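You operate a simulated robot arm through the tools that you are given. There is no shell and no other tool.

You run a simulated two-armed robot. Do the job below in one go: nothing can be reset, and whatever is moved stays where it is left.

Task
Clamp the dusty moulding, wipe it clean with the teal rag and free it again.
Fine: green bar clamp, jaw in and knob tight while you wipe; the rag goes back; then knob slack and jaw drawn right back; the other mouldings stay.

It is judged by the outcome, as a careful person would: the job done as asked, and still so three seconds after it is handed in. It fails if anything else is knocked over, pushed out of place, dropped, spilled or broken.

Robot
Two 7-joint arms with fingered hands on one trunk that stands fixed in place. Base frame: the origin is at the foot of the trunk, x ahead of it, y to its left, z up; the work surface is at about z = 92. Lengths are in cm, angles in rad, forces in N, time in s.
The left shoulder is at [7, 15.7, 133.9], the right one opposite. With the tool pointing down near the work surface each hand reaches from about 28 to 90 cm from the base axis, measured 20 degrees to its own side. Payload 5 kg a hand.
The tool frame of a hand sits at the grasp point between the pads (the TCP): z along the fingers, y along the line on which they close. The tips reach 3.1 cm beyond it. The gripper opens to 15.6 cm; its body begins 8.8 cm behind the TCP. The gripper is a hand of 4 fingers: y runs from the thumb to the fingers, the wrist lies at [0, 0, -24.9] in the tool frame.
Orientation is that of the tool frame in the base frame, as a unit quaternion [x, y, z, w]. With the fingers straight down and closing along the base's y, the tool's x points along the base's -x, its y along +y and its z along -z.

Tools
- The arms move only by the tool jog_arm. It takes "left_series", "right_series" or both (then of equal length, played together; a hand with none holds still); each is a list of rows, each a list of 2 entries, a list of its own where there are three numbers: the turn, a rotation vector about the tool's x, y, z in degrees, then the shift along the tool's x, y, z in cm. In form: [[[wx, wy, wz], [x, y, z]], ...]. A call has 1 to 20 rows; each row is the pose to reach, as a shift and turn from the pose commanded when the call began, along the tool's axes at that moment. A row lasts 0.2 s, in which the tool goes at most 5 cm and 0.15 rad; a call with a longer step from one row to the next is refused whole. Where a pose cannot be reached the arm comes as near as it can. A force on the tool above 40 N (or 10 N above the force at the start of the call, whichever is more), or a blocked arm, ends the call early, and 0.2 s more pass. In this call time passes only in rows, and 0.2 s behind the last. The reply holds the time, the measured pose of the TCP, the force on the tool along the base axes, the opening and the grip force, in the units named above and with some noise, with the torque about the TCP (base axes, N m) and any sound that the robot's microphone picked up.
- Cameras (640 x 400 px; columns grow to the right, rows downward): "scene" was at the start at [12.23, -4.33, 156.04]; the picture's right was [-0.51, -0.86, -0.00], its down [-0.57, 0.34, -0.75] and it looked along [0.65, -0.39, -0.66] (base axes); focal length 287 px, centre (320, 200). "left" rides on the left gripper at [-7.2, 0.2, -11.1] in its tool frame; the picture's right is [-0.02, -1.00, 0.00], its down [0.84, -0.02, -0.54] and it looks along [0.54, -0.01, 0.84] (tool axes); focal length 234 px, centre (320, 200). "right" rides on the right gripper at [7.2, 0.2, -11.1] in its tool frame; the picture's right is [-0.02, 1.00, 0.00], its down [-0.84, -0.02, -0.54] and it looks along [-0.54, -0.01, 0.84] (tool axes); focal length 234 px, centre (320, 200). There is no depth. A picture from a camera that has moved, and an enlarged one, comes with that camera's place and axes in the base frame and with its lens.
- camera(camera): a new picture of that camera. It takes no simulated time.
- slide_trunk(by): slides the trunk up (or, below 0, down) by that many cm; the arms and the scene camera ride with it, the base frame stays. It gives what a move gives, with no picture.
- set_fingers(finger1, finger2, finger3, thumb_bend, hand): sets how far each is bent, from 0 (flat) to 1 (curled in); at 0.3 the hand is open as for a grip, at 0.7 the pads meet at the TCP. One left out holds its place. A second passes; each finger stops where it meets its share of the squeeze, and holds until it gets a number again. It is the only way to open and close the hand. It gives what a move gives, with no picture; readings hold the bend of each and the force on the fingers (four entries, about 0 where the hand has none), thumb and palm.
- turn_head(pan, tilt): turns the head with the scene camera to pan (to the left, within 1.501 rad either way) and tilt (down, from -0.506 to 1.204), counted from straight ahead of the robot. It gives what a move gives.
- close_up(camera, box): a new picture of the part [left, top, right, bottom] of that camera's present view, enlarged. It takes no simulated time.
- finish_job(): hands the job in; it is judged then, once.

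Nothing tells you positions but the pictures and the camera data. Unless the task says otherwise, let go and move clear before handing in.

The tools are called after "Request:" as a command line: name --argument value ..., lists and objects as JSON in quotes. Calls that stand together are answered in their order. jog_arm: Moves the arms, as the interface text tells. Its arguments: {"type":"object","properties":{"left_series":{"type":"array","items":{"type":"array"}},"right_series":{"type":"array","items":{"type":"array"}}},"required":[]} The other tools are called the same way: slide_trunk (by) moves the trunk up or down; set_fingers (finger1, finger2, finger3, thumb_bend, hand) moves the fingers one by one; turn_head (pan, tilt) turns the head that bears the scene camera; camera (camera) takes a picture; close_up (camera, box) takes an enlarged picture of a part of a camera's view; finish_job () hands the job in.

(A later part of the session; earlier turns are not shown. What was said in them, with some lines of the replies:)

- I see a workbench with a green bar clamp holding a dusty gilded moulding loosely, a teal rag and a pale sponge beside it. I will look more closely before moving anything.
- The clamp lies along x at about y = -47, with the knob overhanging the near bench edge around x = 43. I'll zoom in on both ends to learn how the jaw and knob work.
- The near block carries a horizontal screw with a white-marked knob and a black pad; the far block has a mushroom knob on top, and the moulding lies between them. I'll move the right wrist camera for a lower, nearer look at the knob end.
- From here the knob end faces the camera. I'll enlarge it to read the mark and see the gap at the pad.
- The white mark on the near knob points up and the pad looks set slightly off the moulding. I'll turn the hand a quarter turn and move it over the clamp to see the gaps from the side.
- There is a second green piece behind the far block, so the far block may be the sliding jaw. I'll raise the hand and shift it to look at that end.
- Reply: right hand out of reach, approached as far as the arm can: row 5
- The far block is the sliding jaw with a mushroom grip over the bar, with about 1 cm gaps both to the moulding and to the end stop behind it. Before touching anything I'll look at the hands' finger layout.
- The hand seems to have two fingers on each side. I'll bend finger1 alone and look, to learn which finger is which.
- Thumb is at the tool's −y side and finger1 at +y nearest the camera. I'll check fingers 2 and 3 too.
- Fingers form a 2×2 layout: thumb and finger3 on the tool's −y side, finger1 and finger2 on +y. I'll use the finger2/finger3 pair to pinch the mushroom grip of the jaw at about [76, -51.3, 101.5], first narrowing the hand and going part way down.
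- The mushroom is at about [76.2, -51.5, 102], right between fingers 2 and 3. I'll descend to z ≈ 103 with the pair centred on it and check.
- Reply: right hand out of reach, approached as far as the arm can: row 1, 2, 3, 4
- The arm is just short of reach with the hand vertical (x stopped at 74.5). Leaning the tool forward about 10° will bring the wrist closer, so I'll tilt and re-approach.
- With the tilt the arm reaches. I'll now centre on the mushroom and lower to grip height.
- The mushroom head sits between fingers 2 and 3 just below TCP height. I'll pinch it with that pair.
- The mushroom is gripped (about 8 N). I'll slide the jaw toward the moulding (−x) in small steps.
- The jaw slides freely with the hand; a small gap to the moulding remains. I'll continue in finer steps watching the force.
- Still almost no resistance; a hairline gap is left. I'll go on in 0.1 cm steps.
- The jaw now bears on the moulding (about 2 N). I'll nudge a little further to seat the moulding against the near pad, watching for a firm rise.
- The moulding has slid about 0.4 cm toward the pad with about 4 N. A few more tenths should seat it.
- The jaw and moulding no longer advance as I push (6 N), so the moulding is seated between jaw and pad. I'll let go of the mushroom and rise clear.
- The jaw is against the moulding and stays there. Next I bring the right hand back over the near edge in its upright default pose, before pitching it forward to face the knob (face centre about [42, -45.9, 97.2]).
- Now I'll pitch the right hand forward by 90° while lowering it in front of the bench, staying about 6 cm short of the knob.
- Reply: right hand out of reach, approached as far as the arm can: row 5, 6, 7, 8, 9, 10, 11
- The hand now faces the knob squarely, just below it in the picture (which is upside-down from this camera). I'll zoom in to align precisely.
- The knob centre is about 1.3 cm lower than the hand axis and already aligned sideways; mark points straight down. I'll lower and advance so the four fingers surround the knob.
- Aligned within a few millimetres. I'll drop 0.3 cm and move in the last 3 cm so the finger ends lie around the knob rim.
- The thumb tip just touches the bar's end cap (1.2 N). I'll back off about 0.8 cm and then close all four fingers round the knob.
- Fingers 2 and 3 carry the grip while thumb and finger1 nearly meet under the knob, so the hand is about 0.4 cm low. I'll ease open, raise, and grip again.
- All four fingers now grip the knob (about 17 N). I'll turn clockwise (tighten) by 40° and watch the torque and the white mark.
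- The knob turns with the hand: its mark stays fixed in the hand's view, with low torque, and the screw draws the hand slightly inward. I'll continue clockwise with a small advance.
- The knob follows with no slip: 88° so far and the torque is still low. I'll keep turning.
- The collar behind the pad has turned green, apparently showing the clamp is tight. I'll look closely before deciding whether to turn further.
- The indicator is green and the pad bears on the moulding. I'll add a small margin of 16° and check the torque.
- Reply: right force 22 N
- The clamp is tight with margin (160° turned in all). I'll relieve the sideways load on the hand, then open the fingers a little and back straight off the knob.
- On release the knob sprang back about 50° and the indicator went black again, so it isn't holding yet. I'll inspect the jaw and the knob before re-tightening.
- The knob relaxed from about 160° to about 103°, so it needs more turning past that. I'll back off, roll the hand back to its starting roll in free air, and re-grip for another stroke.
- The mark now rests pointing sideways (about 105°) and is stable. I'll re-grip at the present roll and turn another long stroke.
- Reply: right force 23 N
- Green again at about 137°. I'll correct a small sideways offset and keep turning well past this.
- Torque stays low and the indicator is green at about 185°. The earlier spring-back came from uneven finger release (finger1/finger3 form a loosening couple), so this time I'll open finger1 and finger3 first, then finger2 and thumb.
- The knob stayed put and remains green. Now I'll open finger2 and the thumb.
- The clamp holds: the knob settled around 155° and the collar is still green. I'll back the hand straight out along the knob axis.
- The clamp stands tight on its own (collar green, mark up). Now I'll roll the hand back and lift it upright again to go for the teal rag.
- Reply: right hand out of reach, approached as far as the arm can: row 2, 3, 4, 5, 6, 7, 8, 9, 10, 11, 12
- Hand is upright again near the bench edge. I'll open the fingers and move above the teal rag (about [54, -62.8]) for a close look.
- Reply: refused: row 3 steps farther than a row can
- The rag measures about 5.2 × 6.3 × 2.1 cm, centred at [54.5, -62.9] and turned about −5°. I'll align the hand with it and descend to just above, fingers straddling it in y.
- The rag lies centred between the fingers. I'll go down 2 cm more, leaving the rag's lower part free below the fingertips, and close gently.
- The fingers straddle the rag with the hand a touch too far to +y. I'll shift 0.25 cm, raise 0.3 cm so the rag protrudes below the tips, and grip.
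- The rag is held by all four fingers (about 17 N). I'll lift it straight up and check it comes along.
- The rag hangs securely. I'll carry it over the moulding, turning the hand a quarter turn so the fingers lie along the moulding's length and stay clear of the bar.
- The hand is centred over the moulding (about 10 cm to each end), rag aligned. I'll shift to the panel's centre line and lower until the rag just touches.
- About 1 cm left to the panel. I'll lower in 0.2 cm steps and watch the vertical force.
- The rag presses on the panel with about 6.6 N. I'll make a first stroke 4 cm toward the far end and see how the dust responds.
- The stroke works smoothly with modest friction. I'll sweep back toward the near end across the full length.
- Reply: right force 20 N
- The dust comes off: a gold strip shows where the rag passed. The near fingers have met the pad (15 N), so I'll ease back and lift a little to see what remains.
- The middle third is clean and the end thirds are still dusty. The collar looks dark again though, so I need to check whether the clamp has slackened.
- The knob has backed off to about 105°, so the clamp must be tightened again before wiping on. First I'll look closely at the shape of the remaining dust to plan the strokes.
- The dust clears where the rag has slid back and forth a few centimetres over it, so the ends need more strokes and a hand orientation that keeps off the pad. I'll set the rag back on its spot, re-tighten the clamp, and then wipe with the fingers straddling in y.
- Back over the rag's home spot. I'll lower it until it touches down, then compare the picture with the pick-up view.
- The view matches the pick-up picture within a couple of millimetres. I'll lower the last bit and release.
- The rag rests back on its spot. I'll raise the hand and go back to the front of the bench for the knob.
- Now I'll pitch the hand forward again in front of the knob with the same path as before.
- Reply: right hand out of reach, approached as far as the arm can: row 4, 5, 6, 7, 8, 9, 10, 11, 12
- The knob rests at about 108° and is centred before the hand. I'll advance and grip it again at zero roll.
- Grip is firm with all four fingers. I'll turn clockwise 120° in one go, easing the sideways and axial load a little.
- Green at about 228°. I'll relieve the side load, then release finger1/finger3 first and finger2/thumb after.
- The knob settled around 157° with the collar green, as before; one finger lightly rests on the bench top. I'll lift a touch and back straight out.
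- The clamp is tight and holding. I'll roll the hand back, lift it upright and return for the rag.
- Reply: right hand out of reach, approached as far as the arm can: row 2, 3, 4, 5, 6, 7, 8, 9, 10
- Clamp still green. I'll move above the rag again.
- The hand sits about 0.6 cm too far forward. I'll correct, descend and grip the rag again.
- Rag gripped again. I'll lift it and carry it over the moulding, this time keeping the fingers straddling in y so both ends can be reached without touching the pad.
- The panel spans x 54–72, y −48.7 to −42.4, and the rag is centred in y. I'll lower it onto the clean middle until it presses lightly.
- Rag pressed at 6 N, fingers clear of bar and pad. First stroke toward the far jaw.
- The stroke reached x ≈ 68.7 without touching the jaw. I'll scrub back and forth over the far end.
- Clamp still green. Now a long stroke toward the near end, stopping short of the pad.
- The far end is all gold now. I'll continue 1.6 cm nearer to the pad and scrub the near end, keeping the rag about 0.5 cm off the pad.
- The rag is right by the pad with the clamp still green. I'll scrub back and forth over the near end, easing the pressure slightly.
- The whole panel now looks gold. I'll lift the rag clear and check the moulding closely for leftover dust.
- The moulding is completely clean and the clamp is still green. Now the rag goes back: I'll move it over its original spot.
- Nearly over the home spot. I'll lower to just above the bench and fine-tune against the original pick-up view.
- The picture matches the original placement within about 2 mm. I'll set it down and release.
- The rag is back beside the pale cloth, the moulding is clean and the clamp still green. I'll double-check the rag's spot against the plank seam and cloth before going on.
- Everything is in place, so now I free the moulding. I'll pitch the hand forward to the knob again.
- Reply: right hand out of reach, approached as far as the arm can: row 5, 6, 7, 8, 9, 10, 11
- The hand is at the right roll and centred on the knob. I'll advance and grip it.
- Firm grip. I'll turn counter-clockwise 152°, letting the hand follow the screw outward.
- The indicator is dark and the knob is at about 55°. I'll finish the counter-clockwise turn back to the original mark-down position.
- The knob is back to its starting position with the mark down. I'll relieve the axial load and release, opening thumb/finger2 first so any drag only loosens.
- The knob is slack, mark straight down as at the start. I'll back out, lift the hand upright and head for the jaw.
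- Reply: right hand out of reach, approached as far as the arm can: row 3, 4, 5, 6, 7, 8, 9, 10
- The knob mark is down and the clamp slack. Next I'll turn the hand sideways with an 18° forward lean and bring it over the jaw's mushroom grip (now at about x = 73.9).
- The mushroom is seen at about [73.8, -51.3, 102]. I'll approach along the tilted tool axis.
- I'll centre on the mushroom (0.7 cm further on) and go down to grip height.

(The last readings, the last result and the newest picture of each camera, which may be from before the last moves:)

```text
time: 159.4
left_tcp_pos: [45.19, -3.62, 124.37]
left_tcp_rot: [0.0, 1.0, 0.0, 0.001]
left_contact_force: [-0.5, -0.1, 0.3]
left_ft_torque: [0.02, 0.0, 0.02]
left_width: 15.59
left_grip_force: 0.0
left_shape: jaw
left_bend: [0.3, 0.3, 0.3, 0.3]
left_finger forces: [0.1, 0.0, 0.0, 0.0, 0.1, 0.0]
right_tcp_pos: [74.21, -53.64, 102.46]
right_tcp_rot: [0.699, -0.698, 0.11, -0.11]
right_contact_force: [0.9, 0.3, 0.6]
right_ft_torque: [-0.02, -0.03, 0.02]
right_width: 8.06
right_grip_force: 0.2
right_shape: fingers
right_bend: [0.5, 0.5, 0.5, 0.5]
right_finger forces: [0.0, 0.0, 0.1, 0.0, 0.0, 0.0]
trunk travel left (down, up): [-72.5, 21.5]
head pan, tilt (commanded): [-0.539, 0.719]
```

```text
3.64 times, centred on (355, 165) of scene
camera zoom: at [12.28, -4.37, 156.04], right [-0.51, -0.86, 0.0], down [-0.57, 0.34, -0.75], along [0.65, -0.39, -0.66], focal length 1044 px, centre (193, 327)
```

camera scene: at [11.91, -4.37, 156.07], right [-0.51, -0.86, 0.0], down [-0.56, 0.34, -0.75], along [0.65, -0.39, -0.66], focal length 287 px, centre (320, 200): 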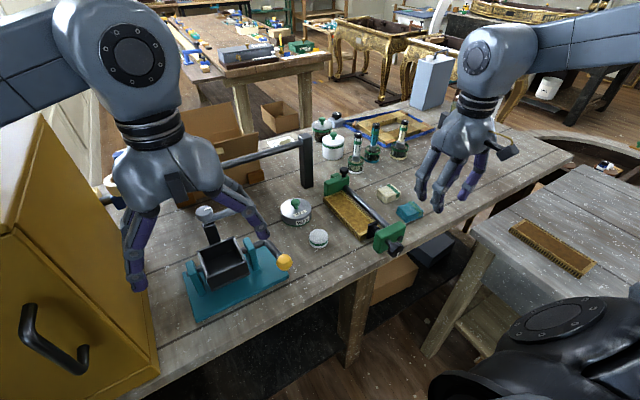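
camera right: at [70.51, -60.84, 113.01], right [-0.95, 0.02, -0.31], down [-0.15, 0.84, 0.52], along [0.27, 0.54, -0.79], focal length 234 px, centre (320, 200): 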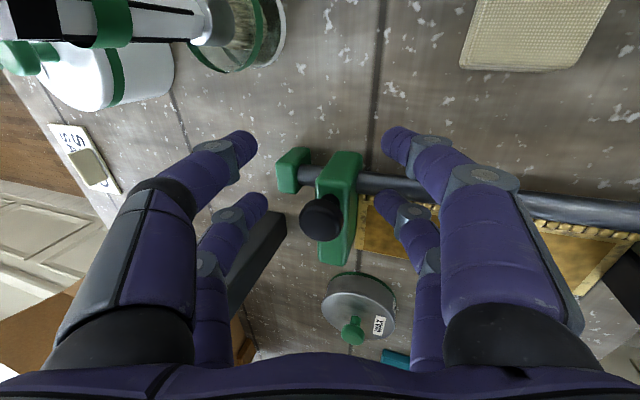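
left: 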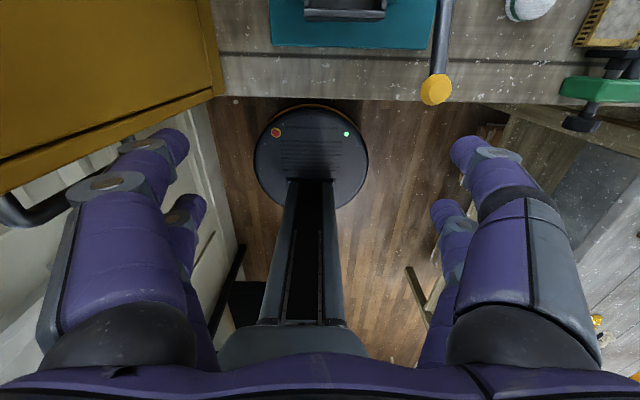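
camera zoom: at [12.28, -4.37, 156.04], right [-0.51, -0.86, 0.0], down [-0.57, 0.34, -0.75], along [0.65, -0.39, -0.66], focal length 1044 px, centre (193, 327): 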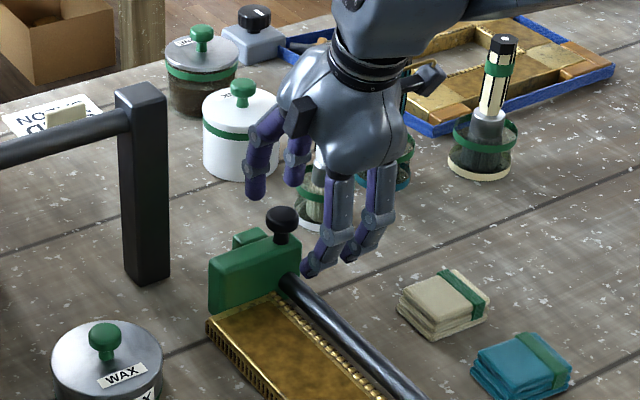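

The mushroom lies between fingers 2 and 3 just as in the first grip. I'll pinch it.

Request:
set_fingers --hand "right" --finger2 0.7 --finger3 0.7

Request:
jog_arm --right_series '[[[0, 0, 0], [0, -0.19, 0.06]], [[0, 0, 0], [0, -0.38, 0.12]], [[0, 0, 0], [0, -0.57, 0.19]], [[0, 0, 0], [0, -0.76, 0.25]], [[0, 0, 0], [0, -0.95, 0.31]], [[0, 0, 0], [0, -1.14, 0.37]], [[0, 0, 0], [0, -1.33, 0.43]], [[0, 0, 0], [0, -1.52, 0.49]]]'

Request:
camera --camera "right"

Request:
close_up --camera "scene" --box '[310, 140, 410, 250]'

```text
time: 160.4
left_tcp_pos: [45.11, -3.56, 124.33]
left_tcp_rot: [0.001, 1.0, -0.001, 0.001]
left_contact_force: [0.6, 0.5, -0.5]
left_ft_torque: [0.0, 0.04, 0.04]
left_width: 15.6
left_grip_force: 0.2
left_shape: jaw
left_bend: [0.3, 0.3, 0.3, 0.3]
left_finger forces: [0.1, 0.1, 0.0, 0.0, 0.0, 0.0]
right_tcp_pos: [74.13, -53.7, 102.56]
right_tcp_rot: [0.699, -0.698, 0.11, -0.11]
right_contact_force: [0.1, -1.0, 0.6]
right_ft_torque: [0.03, 0.18, -0.01]
right_width: 8.04
right_grip_force: 7.5
right_shape: fingers
right_bend: [0.5, 0.64, 0.63, 0.5]
right_finger forces: [0.1, 8.1, 6.9, 0.0, 0.0, 0.0]
trunk travel left (down, up): [-72.5, 21.5]
head pan, tilt (commanded): [-0.539, 0.719]
```

```text
time: 162.2
left_tcp_pos: [44.96, -3.54, 124.43]
left_tcp_rot: [0.0, 1.0, 0.0, 0.002]
left_contact_force: [-0.1, -0.2, -0.3]
left_ft_torque: [0.02, 0.01, 0.0]
left_width: 15.6
left_grip_force: 0.0
left_shape: jaw
left_bend: [0.3, 0.3, 0.3, 0.3]
left_finger forces: [0.0, 0.0, 0.0, 0.0, 0.0, 0.0]
right_tcp_pos: [75.58, -53.5, 102.55]
right_tcp_rot: [0.698, -0.698, 0.111, -0.112]
right_contact_force: [-7.3, -1.9, 7.1]
right_ft_torque: [0.12, 0.55, 0.16]
right_width: 8.06
right_grip_force: 10.7
right_shape: fingers
right_bend: [0.5, 0.63, 0.64, 0.5]
right_finger forces: [0.0, 16.6, 5.1, 0.1, 0.0, 0.0]
trunk travel left (down, up): [-72.5, 21.5]
head pan, tilt (commanded): [-0.539, 0.719]
```

```text
taken
camera right: at [71.92, -60.83, 113.07], right [-0.95, 0.02, -0.31], down [-0.15, 0.84, 0.52], along [0.27, 0.54, -0.79], focal length 234 px, centre (320, 200)
```

right: 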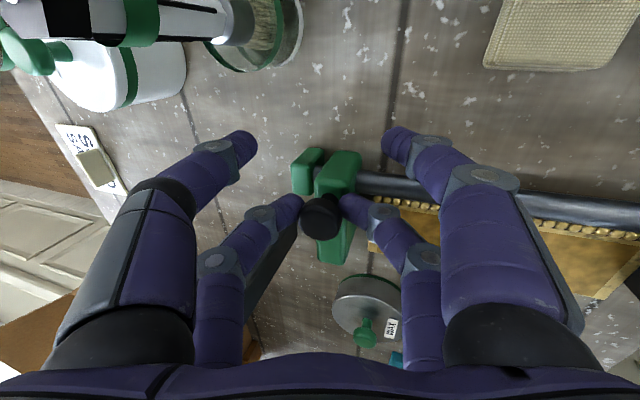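

```text
3.64 times, centred on (360, 195) of scene
camera zoom: at [11.98, -4.34, 156.07], right [-0.51, -0.86, 0.0], down [-0.56, 0.34, -0.75], along [0.65, -0.39, -0.66], focal length 1044 px, centre (174, 218)
```

zoom: 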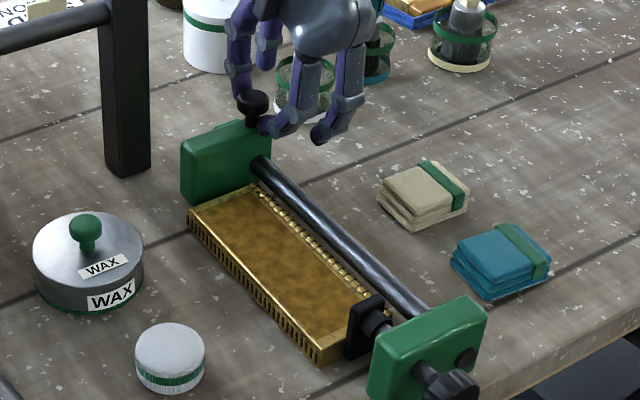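

The jaw has come back with the hand and resistance is rising (7 N). I'll zoom in on the gap to the end stop.

Request:
close_up --camera "right" --box '[270, 130, 400, 280]'

```text
2.67 times, centred on (335, 205) of right
camera zoom: at [71.92, -60.83, 113.07], right [-0.95, 0.02, -0.31], down [-0.15, 0.84, 0.52], along [0.27, 0.54, -0.79], focal length 624 px, centre (280, 187)
```

zoom: 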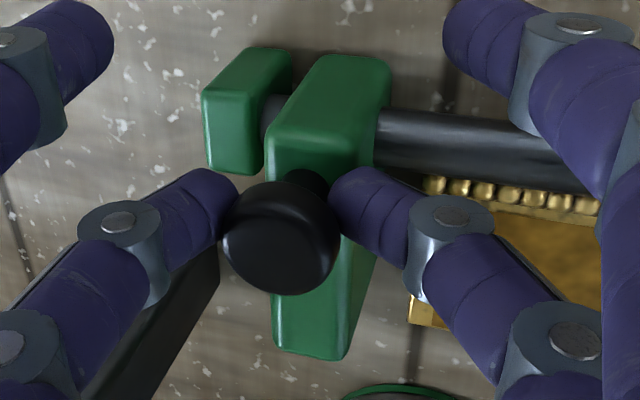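

There is still a gap of roughly 1–1.4 cm to the end stop, and finger2's tip seems to press on the jaw's top edge. I'll lift slightly to unload it and keep drawing the jaw back.

Request:
jog_arm --right_series '[[[0, 0, 0], [0, -0.1, -0.2]], [[0, 0, 0], [0, -0.3, -0.2]], [[0, 0, 0], [0, -0.5, -0.15]], [[0, 0, 0], [0, -0.7, -0.08]]]'

Request:
close_up --camera "right" --box '[270, 130, 400, 280]'

```text
time: 163.2
left_tcp_pos: [44.82, -3.53, 124.48]
left_tcp_rot: [0.0, 1.0, 0.0, 0.001]
left_contact_force: [-0.5, 0.2, 0.4]
left_ft_torque: [0.0, -0.03, -0.01]
left_width: 15.56
left_grip_force: 0.0
left_shape: jaw
left_bend: [0.3, 0.3, 0.3, 0.3]
left_finger forces: [0.0, 0.1, 0.0, 0.1, 0.0, 0.1]
right_tcp_pos: [76.22, -53.52, 102.95]
right_tcp_rot: [-0.698, 0.698, -0.111, 0.111]
right_contact_force: [-11.2, -2.3, 6.6]
right_ft_torque: [0.08, 0.63, 0.3]
right_width: 8.03
right_grip_force: 9.3
right_shape: fingers
right_bend: [0.5, 0.6, 0.67, 0.5]
right_finger forces: [0.0, 16.8, 2.2, 0.0, 0.1, 0.0]
trunk travel left (down, up): [-72.5, 21.5]
head pan, tilt (commanded): [-0.539, 0.719]
```

```text
2.67 times, centred on (335, 205) of right
camera zoom: at [72.48, -60.83, 113.4], right [-0.95, 0.02, -0.31], down [-0.15, 0.84, 0.52], along [0.27, 0.54, -0.79], focal length 624 px, centre (280, 187)
```

zoom: 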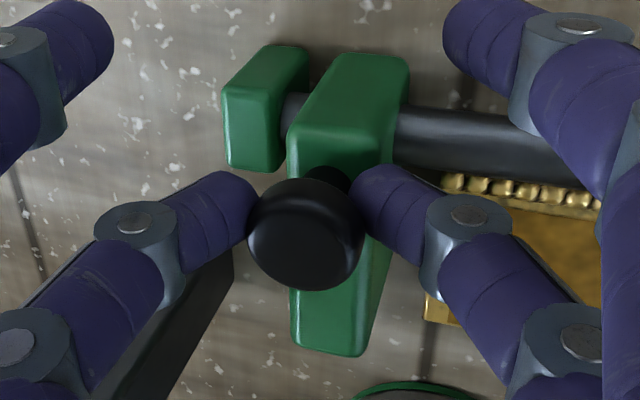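

The jaw no longer moves (11 N) and has the same gap to the stop piece as in the very first pictures, so it is fully back at its end of travel. I'll open finger3 first, then finger2, so nothing pulls it forward again.

Request:
set_fingers --hand "right" --finger3 0.5

Request:
close_up --camera "right" --box '[270, 130, 400, 280]'

Request:
set_fingers --hand "right" --finger2 0.5

Request:
close_up --camera "right" --box '[270, 130, 400, 280]'

```text
time: 164.2
left_tcp_pos: [44.85, -3.52, 124.52]
left_tcp_rot: [0.0, 1.0, -0.001, 0.002]
left_contact_force: [-0.5, -1.2, 0.2]
left_ft_torque: [0.04, -0.04, -0.02]
left_width: 15.58
left_grip_force: 0.0
left_shape: jaw
left_bend: [0.3, 0.3, 0.3, 0.3]
left_finger forces: [0.0, 0.0, 0.0, 0.0, 0.1, 0.0]
right_tcp_pos: [76.12, -53.61, 102.93]
right_tcp_rot: [0.698, -0.698, 0.111, -0.111]
right_contact_force: [-13.5, -4.6, 6.1]
right_ft_torque: [0.0, 0.67, 0.38]
right_width: 8.03
right_grip_force: 8.5
right_shape: fingers
right_bend: [0.5, 0.6, 0.5, 0.5]
right_finger forces: [0.0, 16.4, 0.1, 0.0, 0.0, 0.1]
trunk travel left (down, up): [-72.5, 21.5]
head pan, tilt (commanded): [-0.539, 0.719]
```

```text
2.67 times, centred on (335, 205) of right
camera zoom: at [72.49, -60.82, 113.41], right [-0.95, 0.02, -0.31], down [-0.15, 0.84, 0.52], along [0.27, 0.54, -0.79], focal length 624 px, centre (280, 187)
```

zoom: 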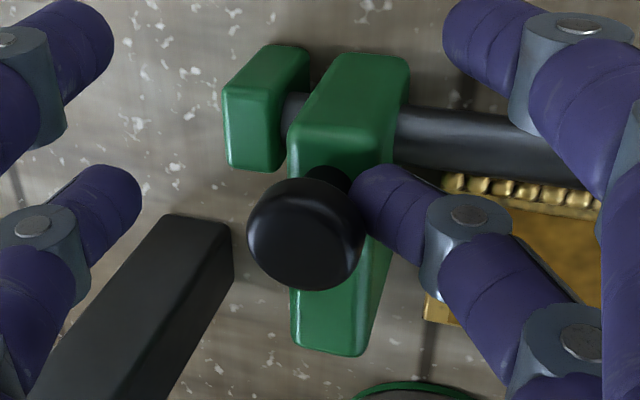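

```text
time: 165.2
left_tcp_pos: [45.11, -3.41, 124.43]
left_tcp_rot: [0.0, 1.0, 0.0, 0.0]
left_contact_force: [0.4, -0.3, -0.7]
left_ft_torque: [0.01, 0.01, 0.03]
left_width: 15.59
left_grip_force: 0.1
left_shape: jaw
left_bend: [0.3, 0.3, 0.3, 0.3]
left_finger forces: [0.1, 0.0, 0.0, 0.0, 0.1, 0.1]
right_tcp_pos: [76.51, -53.5, 102.66]
right_tcp_rot: [0.699, -0.698, 0.11, -0.111]
right_contact_force: [0.0, 0.7, 0.2]
right_ft_torque: [-0.01, 0.01, 0.01]
right_width: 8.04
right_grip_force: 0.1
right_shape: fingers
right_bend: [0.5, 0.5, 0.5, 0.5]
right_finger forces: [0.0, 0.1, 0.1, 0.0, 0.0, 0.1]
trunk travel left (down, up): [-72.5, 21.5]
head pan, tilt (commanded): [-0.539, 0.719]
```

```text
2.67 times, centred on (335, 205) of right
camera zoom: at [72.84, -60.75, 113.22], right [-0.95, 0.02, -0.31], down [-0.15, 0.84, 0.52], along [0.27, 0.54, -0.79], focal length 624 px, centre (280, 187)
```

zoom: 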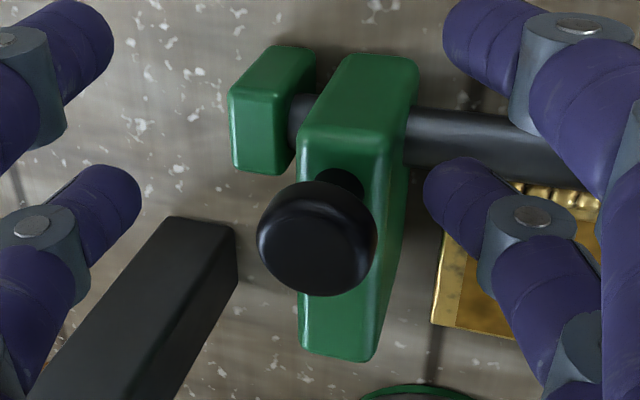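

The jaw stayed back after release. I'll rise clear and take a picture from the same viewpoint as at the start to compare the jaw's position.

Request:
jog_arm --right_series '[[[0, 0, 0], [0, 0, -3]], [[0, 0, 0], [0, 0, -7]], [[0, 0, 0], [0, 0, -11]], [[-6, 0, 0], [0.6, -1.5, -13.5]], [[-12, 0, 0], [1.2, -3.3, -15]], [[-18, 0, 0], [1.9, -5.1, -16.1]], [[-18, 0, 0], [1.9, -5.1, -16.1]]]'

Request:
camera --camera "right"

Request:
close_up --camera "right" --box '[285, 110, 365, 195]'

```text
time: 166.8
left_tcp_pos: [45.1, -3.58, 124.49]
left_tcp_rot: [-0.001, 1.0, 0.0, 0.001]
left_contact_force: [-0.5, -0.3, -0.9]
left_ft_torque: [-0.01, -0.01, 0.0]
left_width: 15.61
left_grip_force: 0.1
left_shape: jaw
left_bend: [0.3, 0.3, 0.3, 0.3]
left_finger forces: [0.0, 0.1, 0.0, 0.1, 0.1, 0.0]
right_tcp_pos: [76.13, -55.33, 119.44]
right_tcp_rot: [0.707, -0.707, 0.002, -0.001]
right_contact_force: [0.1, -0.2, 0.3]
right_ft_torque: [0.0, -0.03, -0.01]
right_width: 8.06
right_grip_force: 0.0
right_shape: fingers
right_bend: [0.5, 0.5, 0.5, 0.5]
right_finger forces: [0.1, 0.0, 0.1, 0.1, 0.1, 0.1]
trunk travel left (down, up): [-72.5, 21.5]
head pan, tilt (commanded): [-0.539, 0.719]
```

```text
taken
camera right: at [75.93, -62.59, 130.56], right [-1.0, 0.02, 0.0], down [0.02, 0.84, 0.55], along [0.01, 0.54, -0.84], focal length 234 px, centre (320, 200)
```

right: 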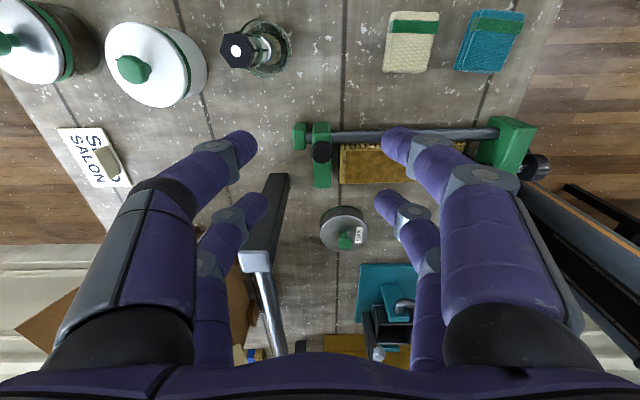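

```text
4.71 times, centred on (325, 152) of right
camera zoom: at [75.93, -62.59, 130.56], right [-1.0, 0.02, 0.0], down [0.02, 0.84, 0.55], along [0.01, 0.54, -0.84], focal length 1102 px, centre (296, 424)
```

zoom: 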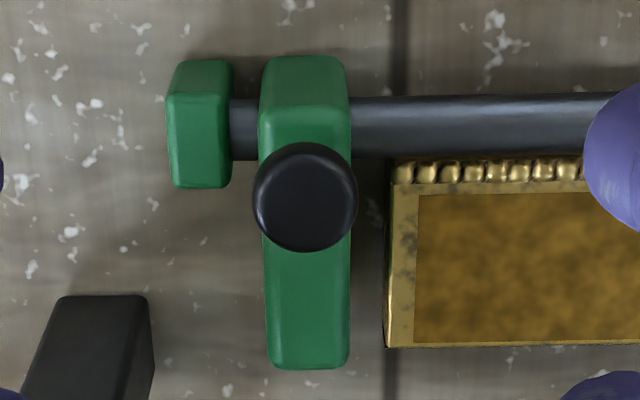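

The jaw is exactly where it started, at its end of travel, and the moulding lies free. I'll bring the right hand back to its starting pose and compare everything with the first pictures.

Request:
jog_arm --right_series '[[[0, 0, 7.5], [0, 2.3, -0.5]], [[0, 0, 15], [0, 4.6, -1]], [[0, 0, 22.5], [0.1, 6.8, -1]], [[0, 0, 30], [0.1, 9.1, -1]], [[0, 0, 37.5], [0.2, 11.4, -1]], [[0, 0, 45], [0.2, 13.7, -1]], [[0, 0, 52.5], [0.3, 16, -1]], [[0, 0, 60], [0.3, 18.3, -1]], [[0, 0, 67.5], [0.4, 20.5, -1]], [[0, 0, 75], [0.4, 22.8, -0.7]], [[0, 0, 82.5], [0.5, 25.1, -0.5]], [[0, 0, 90], [0.5, 27.4, -0.3]], [[0, 0, 90], [0.5, 27.4, -0.3]]]'

Request:
set_fingers --hand "right" --finger1 0.3 --finger2 0.3 --finger3 0.3 --thumb_bend 0.3

Request:
close_up --camera "right" --box '[230, 40, 450, 290]'

Request:
close_up --camera "right" --box '[240, 110, 320, 220]'

Request:
close_up --camera "right" --box '[325, 40, 425, 150]'

Request:
camera --camera "scene"

```text
time: 169.6
left_tcp_pos: [45.13, -3.57, 124.43]
left_tcp_rot: [0.0, 1.0, 0.001, 0.0]
left_contact_force: [0.1, -0.7, 0.2]
left_ft_torque: [-0.02, 0.04, 0.03]
left_width: 15.58
left_grip_force: 0.0
left_shape: jaw
left_bend: [0.3, 0.3, 0.3, 0.3]
left_finger forces: [0.0, 0.0, 0.0, 0.0, 0.1, 0.0]
right_tcp_pos: [48.95, -55.87, 120.04]
right_tcp_rot: [-0.001, 1.0, -0.001, -0.001]
right_contact_force: [-0.2, -0.2, 0.4]
right_ft_torque: [0.01, 0.03, 0.01]
right_width: 8.06
right_grip_force: 0.0
right_shape: fingers
right_bend: [0.5, 0.5, 0.5, 0.5]
right_finger forces: [0.0, 0.0, 0.0, 0.1, 0.0, 0.0]
trunk travel left (down, up): [-72.5, 21.5]
head pan, tilt (commanded): [-0.539, 0.719]
```

```text
time: 170.6
left_tcp_pos: [45.09, -3.57, 124.36]
left_tcp_rot: [0.0, 1.0, 0.0, 0.001]
left_contact_force: [-0.4, 0.3, 0.1]
left_ft_torque: [0.02, 0.0, 0.01]
left_width: 15.61
left_grip_force: 0.1
left_shape: jaw
left_bend: [0.3, 0.3, 0.3, 0.3]
left_finger forces: [0.1, 0.0, 0.1, 0.1, 0.1, 0.0]
right_tcp_pos: [48.76, -55.87, 120.06]
right_tcp_rot: [-0.001, 1.0, 0.0, 0.0]
right_contact_force: [0.0, -0.7, 0.1]
right_ft_torque: [0.02, 0.0, 0.0]
right_width: 16.0
right_grip_force: 0.1
right_shape: fingers
right_bend: [0.3, 0.3, 0.3, 0.3]
right_finger forces: [0.0, 0.0, 0.0, 0.0, 0.0, 0.1]
trunk travel left (down, up): [-72.5, 21.5]
head pan, tilt (commanded): [-0.539, 0.719]
```

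```text
1.60 times, centred on (340, 165) of right
camera zoom: at [41.54, -55.77, 131.15], right [0.02, 1.0, 0.0], down [0.84, -0.02, 0.55], along [0.55, -0.01, -0.84], focal length 375 px, centre (288, 256)
```

zoom: 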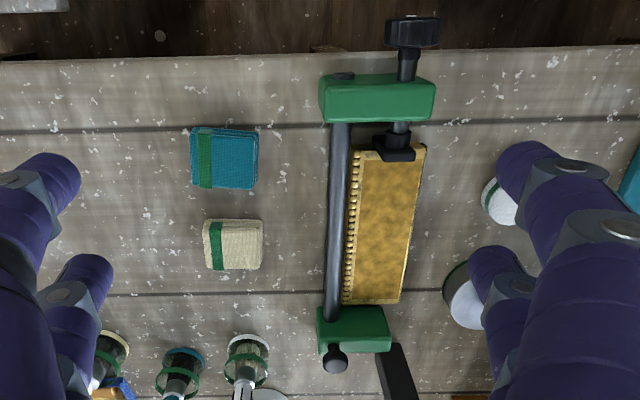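

```text
3.64 times, centred on (280, 165) of right
camera zoom: at [41.54, -55.77, 131.15], right [0.02, 1.0, 0.0], down [0.84, -0.02, 0.55], along [0.55, -0.01, -0.84], focal length 852 px, centre (466, 327)
```

zoom: 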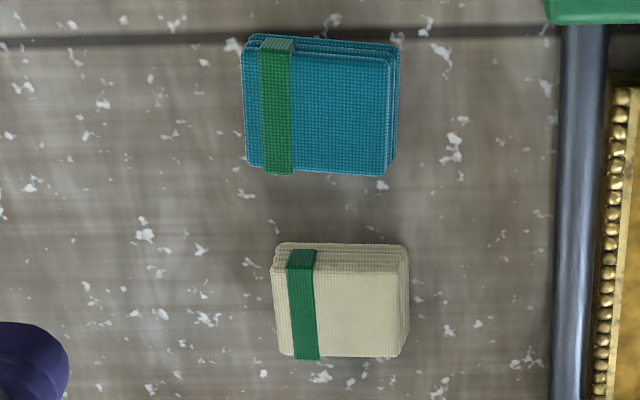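

```text
3.64 times, centred on (375, 95) of right
camera zoom: at [41.54, -55.77, 131.15], right [0.02, 1.0, 0.0], down [0.84, -0.02, 0.55], along [0.55, -0.01, -0.84], focal length 852 px, centre (120, 582)
```

zoom: 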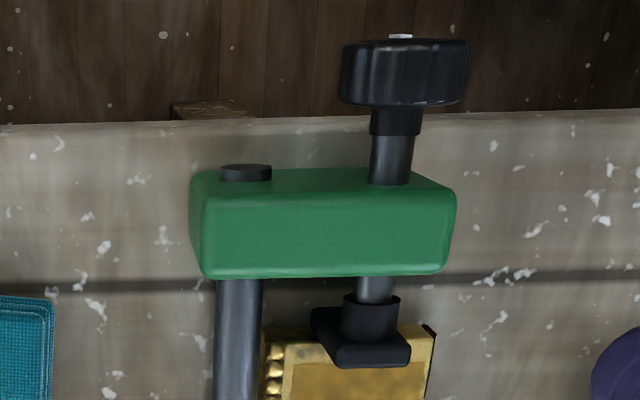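

```text
taken
camera scene: at [12.2, -4.36, 156.05], right [-0.51, -0.86, 0.0], down [-0.57, 0.34, -0.75], along [0.65, -0.39, -0.66], focal length 287 px, centre (320, 200)
```

scene: 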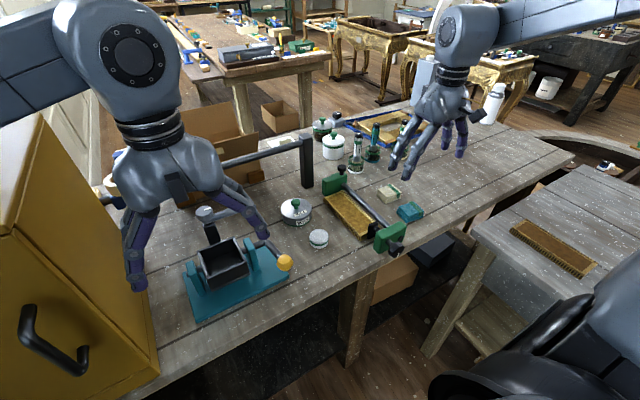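

Everything matches the start: knob mark down, jaw back at its end of travel, rag within about half a centimetre of its original spot, and the panel clean. One last close look at the clamp before handing in.

Request:
close_up --camera "scene" --box '[280, 150, 460, 270]'

Request:
close_up --camera "scene" --box '[300, 80, 460, 180]'

```text
3.33 times, centred on (370, 210) of scene
camera zoom: at [12.2, -4.36, 156.05], right [-0.51, -0.86, 0.0], down [-0.57, 0.34, -0.75], along [0.65, -0.39, -0.66], focal length 957 px, centre (153, 167)
```

zoom: 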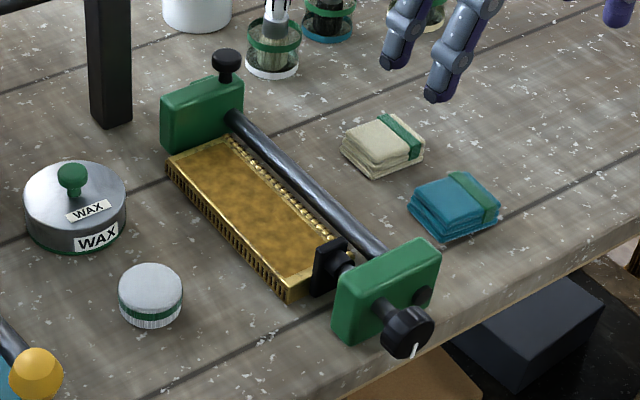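

```text
4.00 times, centred on (380, 130) of scene
camera zoom: at [12.2, -4.36, 156.05], right [-0.51, -0.86, 0.0], down [-0.57, 0.34, -0.75], along [0.65, -0.39, -0.66], focal length 1148 px, centre (80, 480)
```

zoom: 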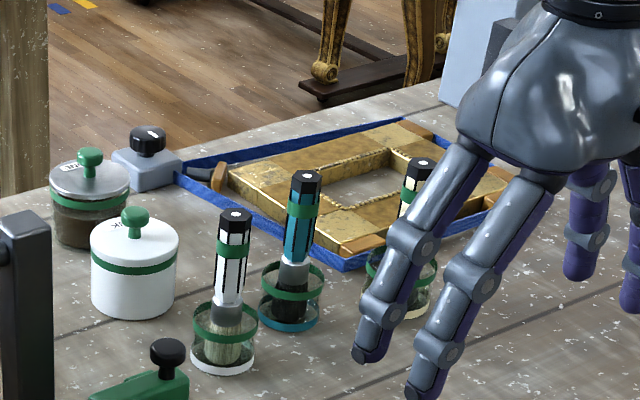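

The moulding is clean and free, the knob is slack, the jaw is right back, the rag is on its spot, and nothing else has moved. Both hands are clear, so I hand the job in.

Request:
finish_job

```text
The job is handed in.
```

The moulding is wiped clean, freed from the clamp, and the job is handed in. The pictures taken just before handing in show the whole panel gold with no dust left.

- **Clamping:** I slid the jaw in against the moulding and tightened the knob until the collar turned green. The knob backed off once, partway through the first round of wiping, after my fingers pushed against the clamp's near pad. I put the rag down, tightened the clamp again, and then wiped the remaining dust with the collar green throughout. The middle part was wiped in that first round, so I can't say the clamp was tight for every stroke there.
- **Rag:** the teal rag is back in its place, about half a centimetre off its original spot.
- **Freeing it:** the knob is slack with its mark pointing down as at the start. The jaw is drawn back to its end of travel, which is where it began.
- **Moulding position:** it lies about 0.2 to 0.5 cm nearer the knob end than before, from being pushed against the pad.
- **Everything else:** the other mouldings, jars, brushes and the pale cloth look unmoved.
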